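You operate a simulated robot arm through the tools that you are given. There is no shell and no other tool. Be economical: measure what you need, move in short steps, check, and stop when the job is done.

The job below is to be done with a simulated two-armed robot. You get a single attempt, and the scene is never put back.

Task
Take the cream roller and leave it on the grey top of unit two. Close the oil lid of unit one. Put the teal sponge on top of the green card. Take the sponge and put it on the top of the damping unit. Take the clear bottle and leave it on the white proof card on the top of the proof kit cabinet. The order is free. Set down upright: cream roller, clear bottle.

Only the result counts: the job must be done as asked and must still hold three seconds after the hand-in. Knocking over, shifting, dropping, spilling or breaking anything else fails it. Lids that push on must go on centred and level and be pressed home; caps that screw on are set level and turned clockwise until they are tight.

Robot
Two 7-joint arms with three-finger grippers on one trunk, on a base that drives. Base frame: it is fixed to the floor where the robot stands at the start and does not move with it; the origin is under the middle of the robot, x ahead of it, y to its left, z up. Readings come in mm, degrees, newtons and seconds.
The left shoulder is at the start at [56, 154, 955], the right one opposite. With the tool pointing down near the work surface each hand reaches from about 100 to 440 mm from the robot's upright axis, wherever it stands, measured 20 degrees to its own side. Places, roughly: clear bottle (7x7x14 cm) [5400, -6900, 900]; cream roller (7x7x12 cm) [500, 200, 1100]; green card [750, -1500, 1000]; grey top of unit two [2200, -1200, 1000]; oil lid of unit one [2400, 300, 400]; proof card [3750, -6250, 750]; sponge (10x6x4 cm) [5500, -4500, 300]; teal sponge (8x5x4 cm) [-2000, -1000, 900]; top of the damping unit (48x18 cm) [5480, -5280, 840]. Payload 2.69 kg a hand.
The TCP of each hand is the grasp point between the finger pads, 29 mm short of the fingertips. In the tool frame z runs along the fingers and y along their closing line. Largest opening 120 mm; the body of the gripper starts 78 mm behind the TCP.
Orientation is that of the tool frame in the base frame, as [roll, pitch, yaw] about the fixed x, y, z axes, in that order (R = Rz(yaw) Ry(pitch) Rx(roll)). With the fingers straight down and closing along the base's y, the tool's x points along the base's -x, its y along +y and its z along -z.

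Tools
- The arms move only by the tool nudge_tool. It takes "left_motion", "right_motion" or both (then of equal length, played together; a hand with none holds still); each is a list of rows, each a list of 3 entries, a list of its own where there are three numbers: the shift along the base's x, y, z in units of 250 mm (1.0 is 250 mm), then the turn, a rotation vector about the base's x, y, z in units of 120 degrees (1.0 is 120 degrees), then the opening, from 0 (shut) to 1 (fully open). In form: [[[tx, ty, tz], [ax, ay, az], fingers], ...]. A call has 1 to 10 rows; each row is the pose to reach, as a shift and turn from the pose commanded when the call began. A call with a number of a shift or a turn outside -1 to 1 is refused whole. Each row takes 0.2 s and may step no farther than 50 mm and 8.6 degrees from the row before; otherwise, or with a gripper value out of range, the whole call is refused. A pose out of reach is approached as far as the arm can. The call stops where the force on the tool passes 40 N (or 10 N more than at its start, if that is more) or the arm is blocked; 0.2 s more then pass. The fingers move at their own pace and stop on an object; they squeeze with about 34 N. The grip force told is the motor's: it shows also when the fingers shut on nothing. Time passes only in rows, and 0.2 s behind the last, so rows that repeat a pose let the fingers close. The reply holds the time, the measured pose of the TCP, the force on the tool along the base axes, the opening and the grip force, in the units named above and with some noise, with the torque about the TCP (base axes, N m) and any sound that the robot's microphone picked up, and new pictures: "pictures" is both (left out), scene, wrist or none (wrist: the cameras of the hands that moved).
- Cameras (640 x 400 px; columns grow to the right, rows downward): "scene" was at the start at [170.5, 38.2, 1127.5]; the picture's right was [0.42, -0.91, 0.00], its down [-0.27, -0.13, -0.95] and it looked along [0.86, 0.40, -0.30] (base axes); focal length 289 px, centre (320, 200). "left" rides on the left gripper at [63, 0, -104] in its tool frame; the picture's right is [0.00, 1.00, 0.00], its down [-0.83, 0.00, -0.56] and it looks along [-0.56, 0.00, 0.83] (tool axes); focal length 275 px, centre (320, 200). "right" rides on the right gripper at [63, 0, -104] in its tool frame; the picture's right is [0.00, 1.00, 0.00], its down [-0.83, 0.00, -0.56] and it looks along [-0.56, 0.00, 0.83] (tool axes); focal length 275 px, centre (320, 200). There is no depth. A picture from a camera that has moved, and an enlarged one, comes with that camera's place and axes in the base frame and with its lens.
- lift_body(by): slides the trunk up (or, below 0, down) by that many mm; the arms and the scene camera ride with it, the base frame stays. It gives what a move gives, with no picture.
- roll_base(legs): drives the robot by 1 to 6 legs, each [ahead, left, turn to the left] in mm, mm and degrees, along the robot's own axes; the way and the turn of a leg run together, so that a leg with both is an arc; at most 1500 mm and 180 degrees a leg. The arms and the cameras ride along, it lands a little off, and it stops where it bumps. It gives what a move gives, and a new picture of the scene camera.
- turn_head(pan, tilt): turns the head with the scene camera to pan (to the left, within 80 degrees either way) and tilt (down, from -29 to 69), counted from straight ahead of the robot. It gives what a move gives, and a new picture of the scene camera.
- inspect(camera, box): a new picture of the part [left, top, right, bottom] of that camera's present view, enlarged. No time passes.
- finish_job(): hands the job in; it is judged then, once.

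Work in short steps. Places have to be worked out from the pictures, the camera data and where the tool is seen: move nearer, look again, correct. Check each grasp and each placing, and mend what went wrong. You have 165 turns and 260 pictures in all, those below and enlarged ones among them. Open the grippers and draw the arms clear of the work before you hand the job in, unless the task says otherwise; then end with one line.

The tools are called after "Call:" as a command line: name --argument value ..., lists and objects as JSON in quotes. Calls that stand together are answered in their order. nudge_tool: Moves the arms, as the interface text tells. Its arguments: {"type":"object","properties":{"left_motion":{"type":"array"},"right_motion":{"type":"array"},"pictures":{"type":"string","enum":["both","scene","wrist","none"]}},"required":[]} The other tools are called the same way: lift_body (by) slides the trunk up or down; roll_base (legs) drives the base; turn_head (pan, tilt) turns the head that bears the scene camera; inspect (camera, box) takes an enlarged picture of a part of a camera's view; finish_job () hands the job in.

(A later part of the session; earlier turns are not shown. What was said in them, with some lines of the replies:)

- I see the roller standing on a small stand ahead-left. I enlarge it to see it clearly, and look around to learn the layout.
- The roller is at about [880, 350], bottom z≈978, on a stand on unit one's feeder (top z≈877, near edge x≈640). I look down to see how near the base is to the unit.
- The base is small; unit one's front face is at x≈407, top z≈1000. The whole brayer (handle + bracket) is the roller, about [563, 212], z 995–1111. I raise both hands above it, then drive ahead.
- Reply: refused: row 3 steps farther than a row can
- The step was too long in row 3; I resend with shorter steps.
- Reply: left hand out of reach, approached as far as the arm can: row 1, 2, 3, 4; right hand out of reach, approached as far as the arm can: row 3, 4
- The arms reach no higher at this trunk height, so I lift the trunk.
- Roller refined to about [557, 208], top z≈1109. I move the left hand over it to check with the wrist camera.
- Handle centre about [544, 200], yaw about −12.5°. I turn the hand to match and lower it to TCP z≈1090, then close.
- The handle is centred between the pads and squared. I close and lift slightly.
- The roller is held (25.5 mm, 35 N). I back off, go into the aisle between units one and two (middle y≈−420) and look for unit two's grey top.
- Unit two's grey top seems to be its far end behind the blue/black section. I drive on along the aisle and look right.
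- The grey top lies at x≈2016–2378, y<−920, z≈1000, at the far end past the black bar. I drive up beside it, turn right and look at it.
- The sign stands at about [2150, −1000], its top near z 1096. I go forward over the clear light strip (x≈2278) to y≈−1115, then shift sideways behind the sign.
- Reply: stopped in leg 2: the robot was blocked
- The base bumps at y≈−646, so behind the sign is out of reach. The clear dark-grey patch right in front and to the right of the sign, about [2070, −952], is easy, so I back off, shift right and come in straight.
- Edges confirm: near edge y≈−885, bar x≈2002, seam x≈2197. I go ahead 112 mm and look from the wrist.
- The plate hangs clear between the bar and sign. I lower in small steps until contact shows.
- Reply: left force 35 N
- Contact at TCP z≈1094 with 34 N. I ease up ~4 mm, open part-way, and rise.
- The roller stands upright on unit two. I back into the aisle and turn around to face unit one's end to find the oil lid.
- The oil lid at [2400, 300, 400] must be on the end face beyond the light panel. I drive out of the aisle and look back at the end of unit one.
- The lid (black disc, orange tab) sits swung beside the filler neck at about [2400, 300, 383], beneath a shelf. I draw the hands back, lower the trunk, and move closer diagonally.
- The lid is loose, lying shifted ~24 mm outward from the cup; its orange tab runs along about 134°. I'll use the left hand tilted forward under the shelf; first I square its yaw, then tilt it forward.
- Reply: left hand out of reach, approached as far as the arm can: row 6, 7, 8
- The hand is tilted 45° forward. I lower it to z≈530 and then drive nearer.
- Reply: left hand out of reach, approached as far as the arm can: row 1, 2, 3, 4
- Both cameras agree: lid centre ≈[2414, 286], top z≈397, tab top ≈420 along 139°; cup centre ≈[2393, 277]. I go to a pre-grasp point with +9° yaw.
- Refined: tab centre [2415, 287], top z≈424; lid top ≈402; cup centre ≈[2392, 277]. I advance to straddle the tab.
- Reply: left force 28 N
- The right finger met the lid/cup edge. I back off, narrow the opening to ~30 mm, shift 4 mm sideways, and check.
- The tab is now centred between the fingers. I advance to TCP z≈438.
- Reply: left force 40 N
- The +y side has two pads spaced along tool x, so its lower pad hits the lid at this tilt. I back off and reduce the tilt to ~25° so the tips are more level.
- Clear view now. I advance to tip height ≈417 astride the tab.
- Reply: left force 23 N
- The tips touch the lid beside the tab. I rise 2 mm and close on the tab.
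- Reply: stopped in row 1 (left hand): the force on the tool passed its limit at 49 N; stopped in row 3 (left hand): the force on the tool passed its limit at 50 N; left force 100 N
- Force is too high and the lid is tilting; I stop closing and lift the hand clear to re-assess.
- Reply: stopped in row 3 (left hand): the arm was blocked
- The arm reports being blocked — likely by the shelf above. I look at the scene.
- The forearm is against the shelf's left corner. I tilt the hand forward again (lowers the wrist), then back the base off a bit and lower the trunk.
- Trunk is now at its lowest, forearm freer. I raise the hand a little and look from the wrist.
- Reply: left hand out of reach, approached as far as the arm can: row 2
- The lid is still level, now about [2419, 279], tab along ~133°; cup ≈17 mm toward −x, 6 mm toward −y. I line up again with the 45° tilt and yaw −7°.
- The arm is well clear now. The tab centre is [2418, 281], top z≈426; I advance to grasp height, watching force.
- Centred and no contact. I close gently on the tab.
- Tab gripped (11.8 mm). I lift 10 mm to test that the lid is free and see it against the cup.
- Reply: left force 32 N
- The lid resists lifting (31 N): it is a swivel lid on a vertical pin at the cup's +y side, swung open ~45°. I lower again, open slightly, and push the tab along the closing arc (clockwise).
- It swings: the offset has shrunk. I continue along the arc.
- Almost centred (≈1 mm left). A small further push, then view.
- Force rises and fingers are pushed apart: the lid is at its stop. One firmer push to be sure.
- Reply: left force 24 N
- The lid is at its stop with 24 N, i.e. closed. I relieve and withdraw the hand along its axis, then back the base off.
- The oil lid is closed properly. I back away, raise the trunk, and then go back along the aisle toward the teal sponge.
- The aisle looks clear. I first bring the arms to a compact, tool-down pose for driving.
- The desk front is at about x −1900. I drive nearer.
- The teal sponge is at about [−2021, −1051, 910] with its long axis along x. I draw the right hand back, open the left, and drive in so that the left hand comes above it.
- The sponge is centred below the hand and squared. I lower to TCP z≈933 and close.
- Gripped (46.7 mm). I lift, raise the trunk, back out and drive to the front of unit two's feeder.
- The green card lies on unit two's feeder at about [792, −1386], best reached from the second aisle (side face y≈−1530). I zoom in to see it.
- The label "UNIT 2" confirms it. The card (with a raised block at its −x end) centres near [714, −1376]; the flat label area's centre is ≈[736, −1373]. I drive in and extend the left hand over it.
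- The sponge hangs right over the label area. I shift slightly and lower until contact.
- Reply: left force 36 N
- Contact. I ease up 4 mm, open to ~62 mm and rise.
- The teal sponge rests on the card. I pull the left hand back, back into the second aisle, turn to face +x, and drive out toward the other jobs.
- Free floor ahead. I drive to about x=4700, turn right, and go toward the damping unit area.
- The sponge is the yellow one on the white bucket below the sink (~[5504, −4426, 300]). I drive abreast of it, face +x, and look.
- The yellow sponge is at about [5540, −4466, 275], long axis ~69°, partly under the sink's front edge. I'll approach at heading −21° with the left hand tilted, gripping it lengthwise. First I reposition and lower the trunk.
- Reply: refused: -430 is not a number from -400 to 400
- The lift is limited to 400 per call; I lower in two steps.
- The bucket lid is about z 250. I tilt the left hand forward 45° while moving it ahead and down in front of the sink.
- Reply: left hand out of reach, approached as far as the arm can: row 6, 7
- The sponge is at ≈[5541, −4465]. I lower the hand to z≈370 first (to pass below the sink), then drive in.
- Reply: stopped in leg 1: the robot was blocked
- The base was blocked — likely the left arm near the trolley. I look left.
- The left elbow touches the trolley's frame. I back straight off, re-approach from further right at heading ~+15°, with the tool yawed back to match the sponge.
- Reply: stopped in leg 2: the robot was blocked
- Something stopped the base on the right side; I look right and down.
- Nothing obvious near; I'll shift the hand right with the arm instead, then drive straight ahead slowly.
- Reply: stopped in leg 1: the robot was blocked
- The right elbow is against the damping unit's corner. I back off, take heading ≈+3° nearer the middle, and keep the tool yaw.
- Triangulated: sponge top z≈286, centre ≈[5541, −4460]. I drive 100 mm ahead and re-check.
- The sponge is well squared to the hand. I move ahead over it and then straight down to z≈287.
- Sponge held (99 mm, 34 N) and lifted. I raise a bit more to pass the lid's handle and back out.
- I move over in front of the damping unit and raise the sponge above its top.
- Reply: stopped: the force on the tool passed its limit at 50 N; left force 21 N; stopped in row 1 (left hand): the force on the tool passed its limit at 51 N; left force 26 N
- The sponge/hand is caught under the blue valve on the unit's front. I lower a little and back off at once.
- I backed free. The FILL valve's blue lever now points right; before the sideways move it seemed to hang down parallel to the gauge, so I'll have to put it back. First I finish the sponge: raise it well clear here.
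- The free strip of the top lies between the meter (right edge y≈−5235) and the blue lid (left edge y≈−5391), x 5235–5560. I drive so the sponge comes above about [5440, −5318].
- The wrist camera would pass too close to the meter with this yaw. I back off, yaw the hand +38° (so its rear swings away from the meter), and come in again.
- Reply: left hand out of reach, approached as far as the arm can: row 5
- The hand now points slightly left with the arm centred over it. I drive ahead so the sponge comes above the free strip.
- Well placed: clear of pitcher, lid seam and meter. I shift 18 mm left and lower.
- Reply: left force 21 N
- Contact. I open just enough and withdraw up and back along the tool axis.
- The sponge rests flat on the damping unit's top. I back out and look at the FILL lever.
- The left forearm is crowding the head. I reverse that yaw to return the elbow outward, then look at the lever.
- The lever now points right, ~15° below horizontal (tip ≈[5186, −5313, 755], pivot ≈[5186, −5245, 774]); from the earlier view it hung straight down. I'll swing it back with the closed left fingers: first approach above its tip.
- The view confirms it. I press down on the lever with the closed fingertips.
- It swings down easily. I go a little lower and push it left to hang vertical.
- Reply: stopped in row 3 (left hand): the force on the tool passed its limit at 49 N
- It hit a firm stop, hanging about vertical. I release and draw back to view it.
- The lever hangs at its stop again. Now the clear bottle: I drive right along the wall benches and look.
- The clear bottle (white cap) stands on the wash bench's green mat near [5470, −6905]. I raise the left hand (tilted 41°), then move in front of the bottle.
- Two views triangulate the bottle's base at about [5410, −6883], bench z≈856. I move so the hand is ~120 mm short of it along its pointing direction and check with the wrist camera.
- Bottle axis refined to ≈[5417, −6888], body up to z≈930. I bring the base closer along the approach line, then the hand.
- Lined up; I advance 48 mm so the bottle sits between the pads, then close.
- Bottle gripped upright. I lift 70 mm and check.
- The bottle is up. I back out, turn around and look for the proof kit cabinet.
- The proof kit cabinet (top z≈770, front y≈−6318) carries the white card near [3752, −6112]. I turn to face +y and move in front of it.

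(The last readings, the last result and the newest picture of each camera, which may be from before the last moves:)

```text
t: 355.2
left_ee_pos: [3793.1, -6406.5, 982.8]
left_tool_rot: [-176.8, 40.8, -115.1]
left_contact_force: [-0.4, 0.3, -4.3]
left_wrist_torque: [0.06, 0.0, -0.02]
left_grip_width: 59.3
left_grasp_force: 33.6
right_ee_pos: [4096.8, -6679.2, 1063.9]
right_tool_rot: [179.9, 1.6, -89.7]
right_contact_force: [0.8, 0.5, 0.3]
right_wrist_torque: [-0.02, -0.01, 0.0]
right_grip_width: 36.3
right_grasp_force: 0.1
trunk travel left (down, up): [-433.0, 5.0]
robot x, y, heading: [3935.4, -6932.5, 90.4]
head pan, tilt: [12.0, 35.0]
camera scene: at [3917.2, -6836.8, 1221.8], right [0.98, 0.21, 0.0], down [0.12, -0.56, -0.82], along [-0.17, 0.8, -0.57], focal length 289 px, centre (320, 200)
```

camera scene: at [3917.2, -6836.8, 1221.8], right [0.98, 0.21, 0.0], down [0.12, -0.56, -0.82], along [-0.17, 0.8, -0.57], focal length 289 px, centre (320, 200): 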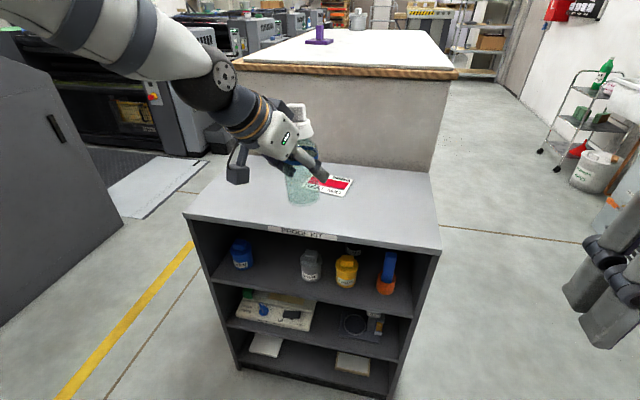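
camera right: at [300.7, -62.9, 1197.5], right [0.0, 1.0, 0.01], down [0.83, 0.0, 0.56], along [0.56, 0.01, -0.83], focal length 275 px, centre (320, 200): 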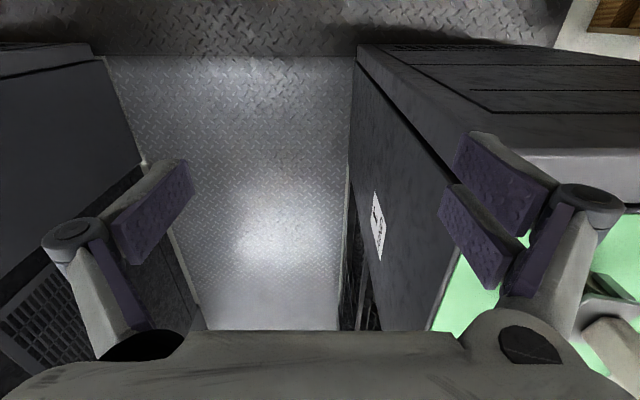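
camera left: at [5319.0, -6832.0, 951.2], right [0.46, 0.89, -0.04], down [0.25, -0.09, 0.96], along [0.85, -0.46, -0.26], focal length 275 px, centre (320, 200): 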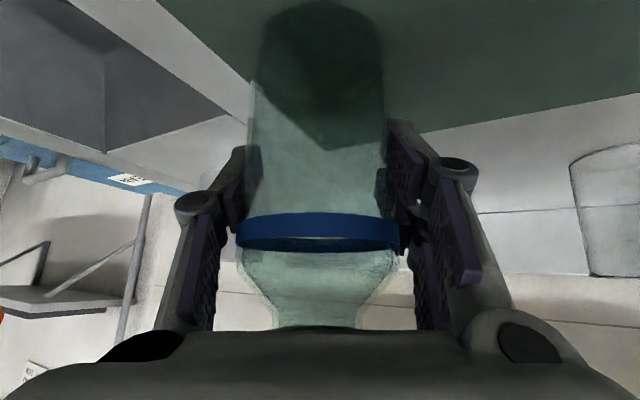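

Call:
inspect --camera "scene" --box '[250, 130, 410, 250]'

```text
3.33 times, centred on (330, 190) of scene
camera zoom: at [3917.2, -6836.8, 1221.8], right [0.98, 0.21, 0.0], down [0.12, -0.56, -0.82], along [-0.17, 0.8, -0.57], focal length 965 px, centre (287, 233)
```

zoom: 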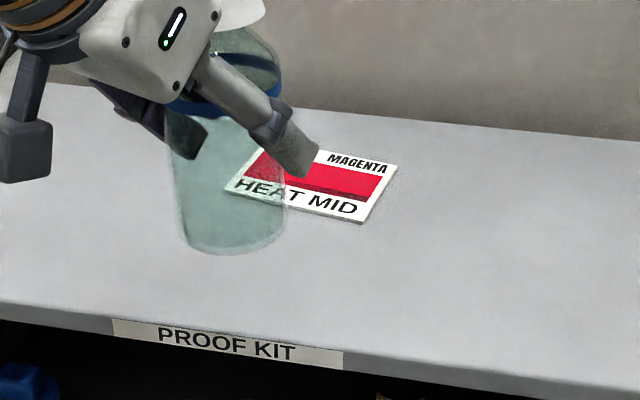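

The card's corners put its centre at ≈[3787, −6115]. I drive ahead 290 mm and start lowering.

Call:
roll_base --legs '[[290, 2, 0]]'

Call:
nudge_tool --left_motion '[[[0, 0, -0.15], [0, 0, 0], 0.4], [[0, 0, -0.3], [0, 0, 0], 0.4], [[0, 0, -0.42], [0, 0, 0], 0.4]]' --pictures "both"

Call:
inspect --camera "scene" --box '[220, 160, 400, 310]'

```text
t: 357.3
left_ee_pos: [3789.3, -6114.9, 982.5]
left_tool_rot: [-176.9, 40.9, -115.0]
left_contact_force: [-0.7, 0.8, -5.4]
left_wrist_torque: [0.03, -0.04, 0.0]
left_grip_width: 59.6
left_grasp_force: 34.0
right_ee_pos: [4094.9, -6387.1, 1064.2]
right_tool_rot: [179.9, 1.5, -89.7]
right_contact_force: [-0.5, 0.4, 0.7]
right_wrist_torque: [-0.02, 0.0, 0.0]
right_grip_width: 36.2
right_grasp_force: 0.0
trunk travel left (down, up): [-433.0, 5.0]
robot x, y, heading: [3934.5, -6638.6, 90.2]
head pan, tilt: [12.0, 35.0]
camera scene: at [3913.5, -6545.2, 1221.8], right [0.98, 0.21, 0.0], down [0.12, -0.56, -0.82], along [-0.18, 0.8, -0.57], focal length 289 px, centre (320, 200)
```

scene: 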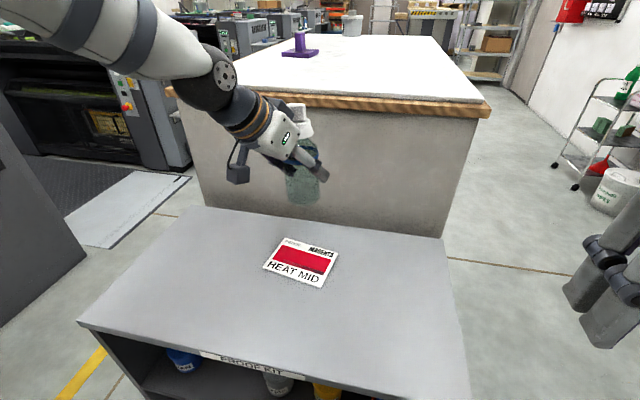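

```text
t: 358.1
left_ee_pos: [3790.7, -6114.9, 876.8]
left_tool_rot: [-176.7, 40.9, -115.0]
left_contact_force: [0.2, -0.3, -5.3]
left_wrist_torque: [0.06, 0.0, 0.01]
left_grip_width: 59.2
left_grasp_force: 33.9
right_ee_pos: [4094.7, -6388.0, 1063.7]
right_tool_rot: [179.9, 1.5, -89.6]
right_contact_force: [-0.6, 0.4, 0.5]
right_wrist_torque: [-0.01, -0.02, -0.01]
right_grip_width: 35.8
right_grasp_force: 0.1
trunk travel left (down, up): [-433.0, 5.0]
robot x, y, heading: [3933.8, -6639.1, 90.4]
head pan, tilt: [12.0, 35.0]
camera scene: at [3913.4, -6545.2, 1221.7], right [0.98, 0.21, 0.0], down [0.12, -0.56, -0.82], along [-0.17, 0.8, -0.57], focal length 289 px, centre (320, 200)
camera left: at [3736.6, -6218.4, 914.6], right [-0.89, 0.46, -0.04], down [0.09, 0.25, 0.96], along [0.45, 0.85, -0.26], focal length 275 px, centre (320, 200)
```

scene: 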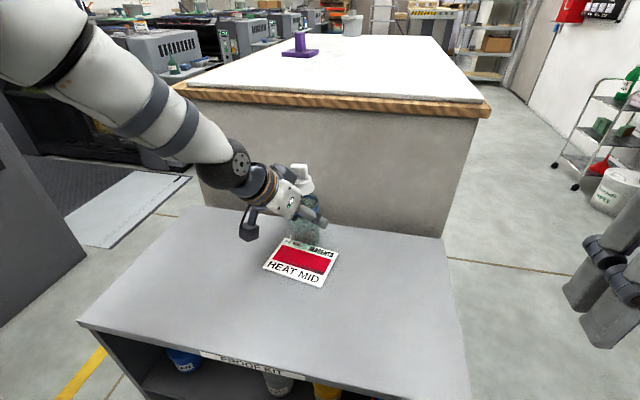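
left: 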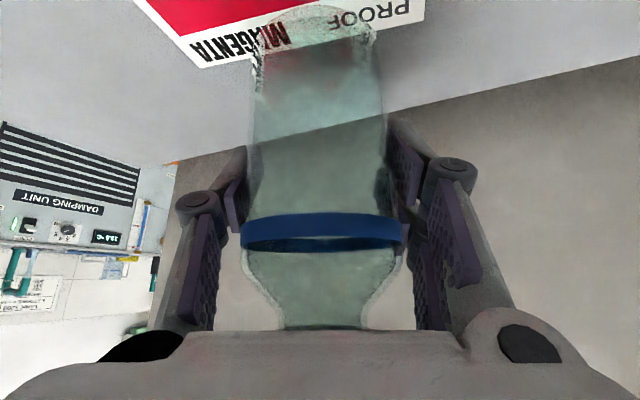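

```text
2.67 times, centred on (310, 235) of scene
camera zoom: at [3913.4, -6545.2, 1221.7], right [0.98, 0.21, 0.0], down [0.12, -0.56, -0.82], along [-0.17, 0.8, -0.57], focal length 772 px, centre (347, 107)
```

zoom: 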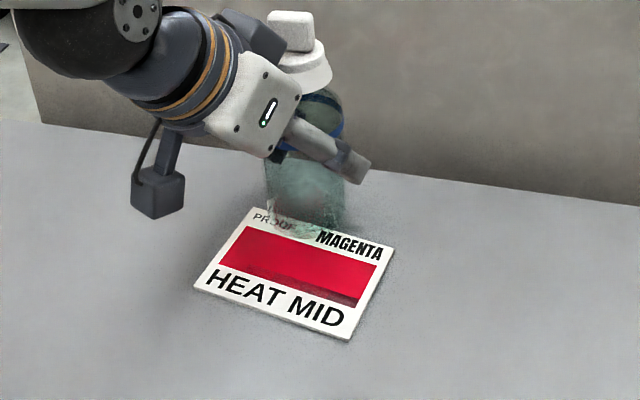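

The bottle is upright above the far half of the card. I shift ~20 mm toward the robot and lower in small steps.

Call:
nudge_tool --left_motion '[[[-0.016, -0.08, 0], [0, 0, 0], 0.4], [[-0.016, -0.08, -0.03], [0, 0, 0], 0.4]]' --pictures "wrist"

Call:
inspect --camera "scene" --box '[220, 160, 400, 310]'

```text
t: 358.7
left_ee_pos: [3785.7, -6135.7, 869.2]
left_tool_rot: [-176.8, 40.9, -115.0]
left_contact_force: [-0.2, -0.6, -5.0]
left_wrist_torque: [0.03, -0.02, -0.02]
left_grip_width: 59.4
left_grasp_force: 34.1
right_ee_pos: [4093.3, -6387.7, 1063.3]
right_tool_rot: [180.0, 1.4, -89.6]
right_contact_force: [0.1, 0.4, 0.1]
right_wrist_torque: [-0.02, -0.02, -0.01]
right_grip_width: 36.0
right_grasp_force: 0.0
trunk travel left (down, up): [-433.0, 5.0]
robot x, y, heading: [3932.3, -6639.5, 90.3]
head pan, tilt: [12.0, 35.0]
camera left: at [3732.6, -6238.8, 907.6], right [-0.89, 0.46, -0.04], down [0.09, 0.25, 0.96], along [0.45, 0.85, -0.26], focal length 275 px, centre (320, 200)
```

left: 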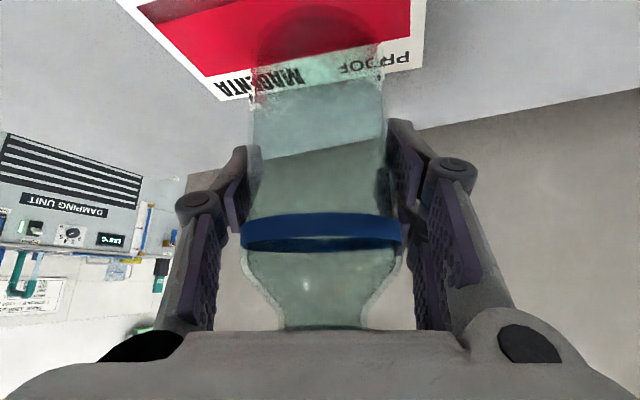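

```text
2.67 times, centred on (310, 235) of scene
camera zoom: at [3913.5, -6545.2, 1221.7], right [0.98, 0.21, 0.0], down [0.12, -0.56, -0.82], along [-0.17, 0.8, -0.57], focal length 772 px, centre (347, 107)
```

zoom: 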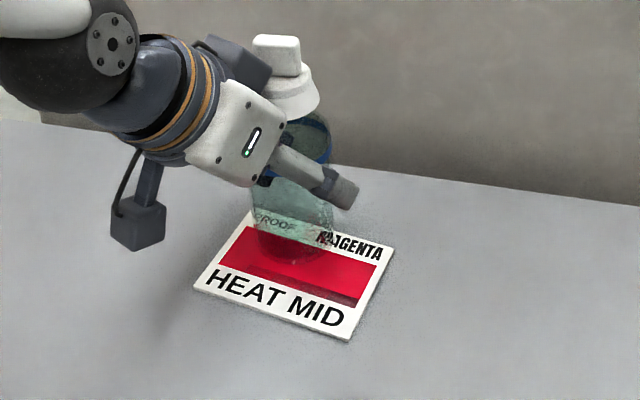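

Call:
nudge_tool --left_motion '[[[0.01, 0.0, -0.02], [0, 0, 0], 0.4], [[0.01, 0, -0.04], [0, 0, 0], 0.4], [[0.01, 0, -0.06], [0, 0, 0], 0.4]]' --pictures "none"

Call:
inspect --camera "scene" --box '[220, 160, 400, 310]'

```text
t: 359.5
left_ee_pos: [3789.1, -6135.4, 862.4]
left_tool_rot: [-177.2, 41.6, -115.2]
left_contact_force: [2.6, 2.6, 26.9]
left_wrist_torque: [0.4, 0.4, -0.1]
left_grip_width: 60.3
left_grasp_force: 34.3
right_ee_pos: [4095.0, -6391.1, 1067.2]
right_tool_rot: [179.8, 1.7, -89.7]
right_contact_force: [0.5, -1.0, 1.0]
right_wrist_torque: [-0.01, 0.01, 0.01]
right_grip_width: 36.2
right_grasp_force: 0.1
trunk travel left (down, up): [-433.0, 5.0]
robot x, y, heading: [3932.2, -6642.4, 90.4]
head pan, tilt: [12.0, 35.0]
```

```text
2.67 times, centred on (310, 235) of scene
camera zoom: at [3914.4, -6548.5, 1222.5], right [0.98, 0.21, 0.0], down [0.12, -0.56, -0.82], along [-0.18, 0.8, -0.57], focal length 772 px, centre (347, 107)
```

zoom: 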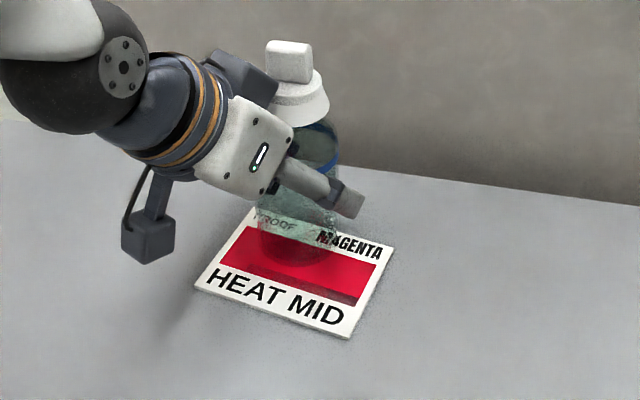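

Contact, but the bottle is on the card's far half. I lift 6 mm, shift 18 mm nearer, and set it down again.

Call:
nudge_tool --left_motion '[[[0, 0, 0.035], [0, 0, 0], 0.4], [[0.0, -0.035, 0.035], [0, 0, 0], 0.4], [[0.0, -0.072, 0.035], [0, 0, 0], 0.4], [[0.0, -0.072, 0.02], [0, 0, 0], 0.4]]' --pictures "none"

Call:
inspect --camera "scene" --box '[220, 160, 400, 310]'

```text
t: 360.5
left_ee_pos: [3787.1, -6156.1, 861.3]
left_tool_rot: [-176.9, 41.0, -115.1]
left_contact_force: [-1.6, -2.5, 12.0]
left_wrist_torque: [0.22, 0.3, 0.04]
left_grip_width: 59.7
left_grasp_force: 34.2
right_ee_pos: [4093.8, -6389.6, 1065.1]
right_tool_rot: [179.8, 1.6, -89.7]
right_contact_force: [-0.3, 0.2, 0.2]
right_wrist_torque: [-0.02, 0.0, -0.02]
right_grip_width: 35.8
right_grasp_force: 0.0
trunk travel left (down, up): [-433.0, 5.0]
robot x, y, heading: [3933.4, -6640.4, 90.5]
head pan, tilt: [12.0, 35.0]
```

```text
2.67 times, centred on (310, 235) of scene
camera zoom: at [3913.6, -6547.3, 1222.0], right [0.98, 0.21, 0.0], down [0.12, -0.56, -0.82], along [-0.18, 0.8, -0.57], focal length 772 px, centre (347, 107)
```

zoom: 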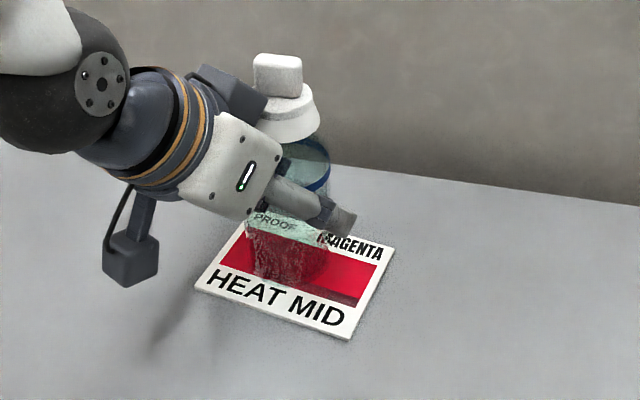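

The bottle now stands within the card, in contact. I ease, open, and withdraw along the tool axis.

Call:
nudge_tool --left_motion '[[[0, 0, 0.006], [0, 0, 0], 0.55], [[0, 0, 0.006], [0, 0, 0], 0.75], [[0, 0, 0.006], [0, 0, 0], 0.95], [[0, 0, 0.006], [0, 0, 0], 0.95]]' --pictures "wrist"

Call:
inspect --camera "scene" --box '[220, 160, 400, 310]'

```text
t: 361.5
left_ee_pos: [3787.5, -6154.4, 862.9]
left_tool_rot: [-176.9, 40.9, -115.0]
left_contact_force: [-0.5, 0.4, 0.4]
left_wrist_torque: [0.02, 0.02, 0.02]
left_grip_width: 113.9
left_grasp_force: 0.1
right_ee_pos: [4094.3, -6389.4, 1065.4]
right_tool_rot: [179.8, 1.4, -89.6]
right_contact_force: [0.4, 0.3, 0.0]
right_wrist_torque: [0.01, 0.0, 0.03]
right_grip_width: 35.8
right_grasp_force: 0.0
trunk travel left (down, up): [-433.0, 5.0]
robot x, y, heading: [3932.6, -6638.2, 90.3]
head pan, tilt: [12.0, 35.0]
camera left: at [3734.7, -6257.2, 899.4], right [-0.89, 0.46, -0.04], down [0.09, 0.25, 0.96], along [0.45, 0.85, -0.26], focal length 275 px, centre (320, 200)
```

left: 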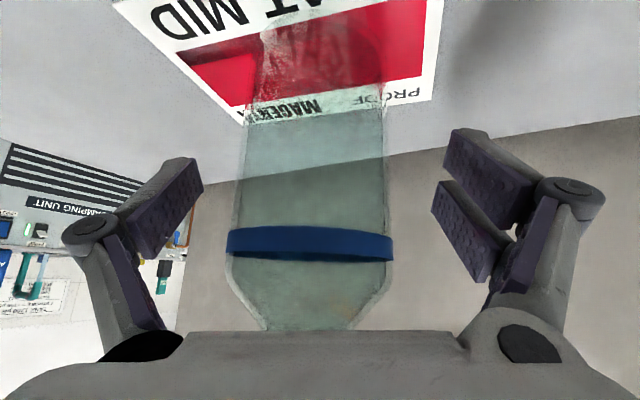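

```text
2.67 times, centred on (310, 235) of scene
camera zoom: at [3913.5, -6546.0, 1221.8], right [0.98, 0.21, 0.0], down [0.12, -0.56, -0.82], along [-0.18, 0.8, -0.57], focal length 772 px, centre (347, 107)
```

zoom: 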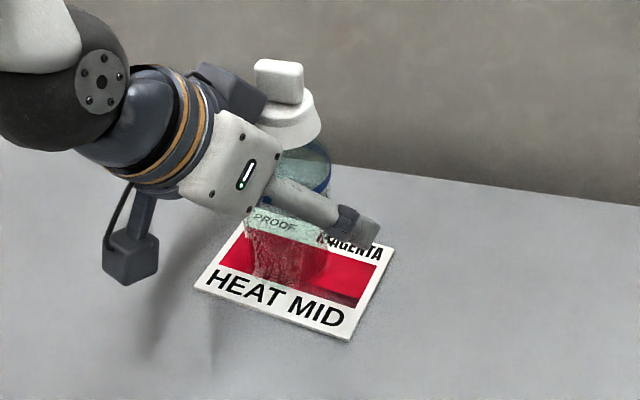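

It stands. I withdraw horizontally along the finger direction, then back away.

Call:
nudge_tool --left_motion '[[[-0.06, -0.112, 0.01], [0, 0, 0], 0.95], [[-0.12, -0.225, 0.02], [0, 0, 0], 0.95], [[-0.19, -0.355, 0.03], [0, 0, 0], 0.95], [[-0.24, -0.45, 0.05], [0, 0, 0], 0.95]]' --pictures "none"

Call:
roll_base --legs '[[-250, 0, 0]]'

Call:
inspect --camera "scene" --box '[230, 110, 410, 260]'

```text
t: 362.5
left_ee_pos: [3727.8, -6267.5, 874.9]
left_tool_rot: [-176.9, 41.0, -115.1]
left_contact_force: [-0.1, -0.2, 0.2]
left_wrist_torque: [-0.01, 0.03, -0.01]
left_grip_width: 114.2
left_grasp_force: 0.1
right_ee_pos: [4093.9, -6388.4, 1064.9]
right_tool_rot: [179.9, 1.7, -89.6]
right_contact_force: [0.4, 0.8, 0.0]
right_wrist_torque: [-0.04, -0.03, -0.03]
right_grip_width: 36.2
right_grasp_force: 0.1
trunk travel left (down, up): [-433.0, 5.0]
robot x, y, heading: [3931.7, -6638.2, 90.5]
head pan, tilt: [12.0, 35.0]
```

```text
t: 364.3
left_ee_pos: [3729.1, -6516.6, 874.9]
left_tool_rot: [-176.8, 41.0, -115.1]
left_contact_force: [0.0, 0.2, 0.1]
left_wrist_torque: [0.02, -0.06, 0.02]
left_grip_width: 113.9
left_grasp_force: 0.1
right_ee_pos: [4097.3, -6639.2, 1065.1]
right_tool_rot: [179.7, 1.6, -89.6]
right_contact_force: [-0.3, 0.5, 0.8]
right_wrist_torque: [0.07, -0.02, 0.0]
right_grip_width: 35.9
right_grasp_force: 0.0
trunk travel left (down, up): [-433.0, 5.0]
robot x, y, heading: [3936.3, -6887.3, 90.5]
head pan, tilt: [12.0, 35.0]
camera scene: at [3915.0, -6796.5, 1221.9], right [0.98, 0.21, 0.0], down [0.12, -0.56, -0.82], along [-0.17, 0.8, -0.57], focal length 289 px, centre (320, 200)
```

scene: 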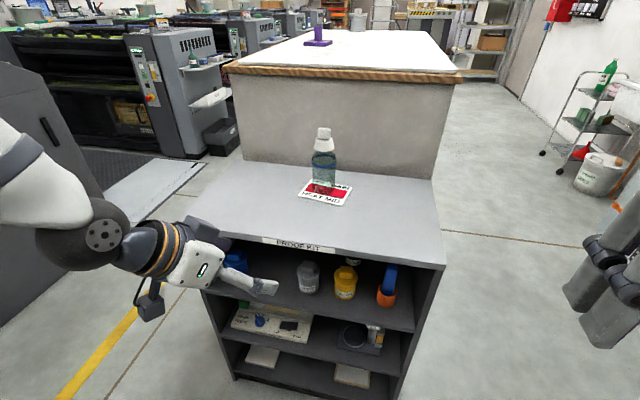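

```text
2.67 times, centred on (320, 185) of scene
camera zoom: at [3915.0, -6796.5, 1221.9], right [0.98, 0.21, 0.0], down [0.12, -0.56, -0.82], along [-0.17, 0.8, -0.57], focal length 772 px, centre (320, 240)
```

zoom: 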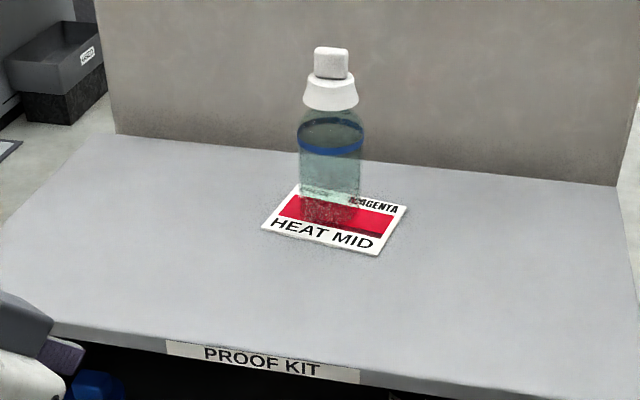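

The bottle stands upright on the white proof card, and the other four jobs are also in place. Both grippers are open and the arms are clear of the work, so I hand in.

Call:
finish_job

```text
The job is handed in.
```

I finished and handed in all five jobs: the roller is upright on unit two's dark-grey top, unit one's oil lid is closed, the teal sponge is on the green card, the yellow sponge is on the damping unit, and the bottle is upright on the proof card; the one known disturbance was that I knocked the damping unit's FILL lever and pushed it back down to its stop, judging its first position from an earlier picture, and the arms also bumped the trolley and the damping unit's corner without any shift that I could see.
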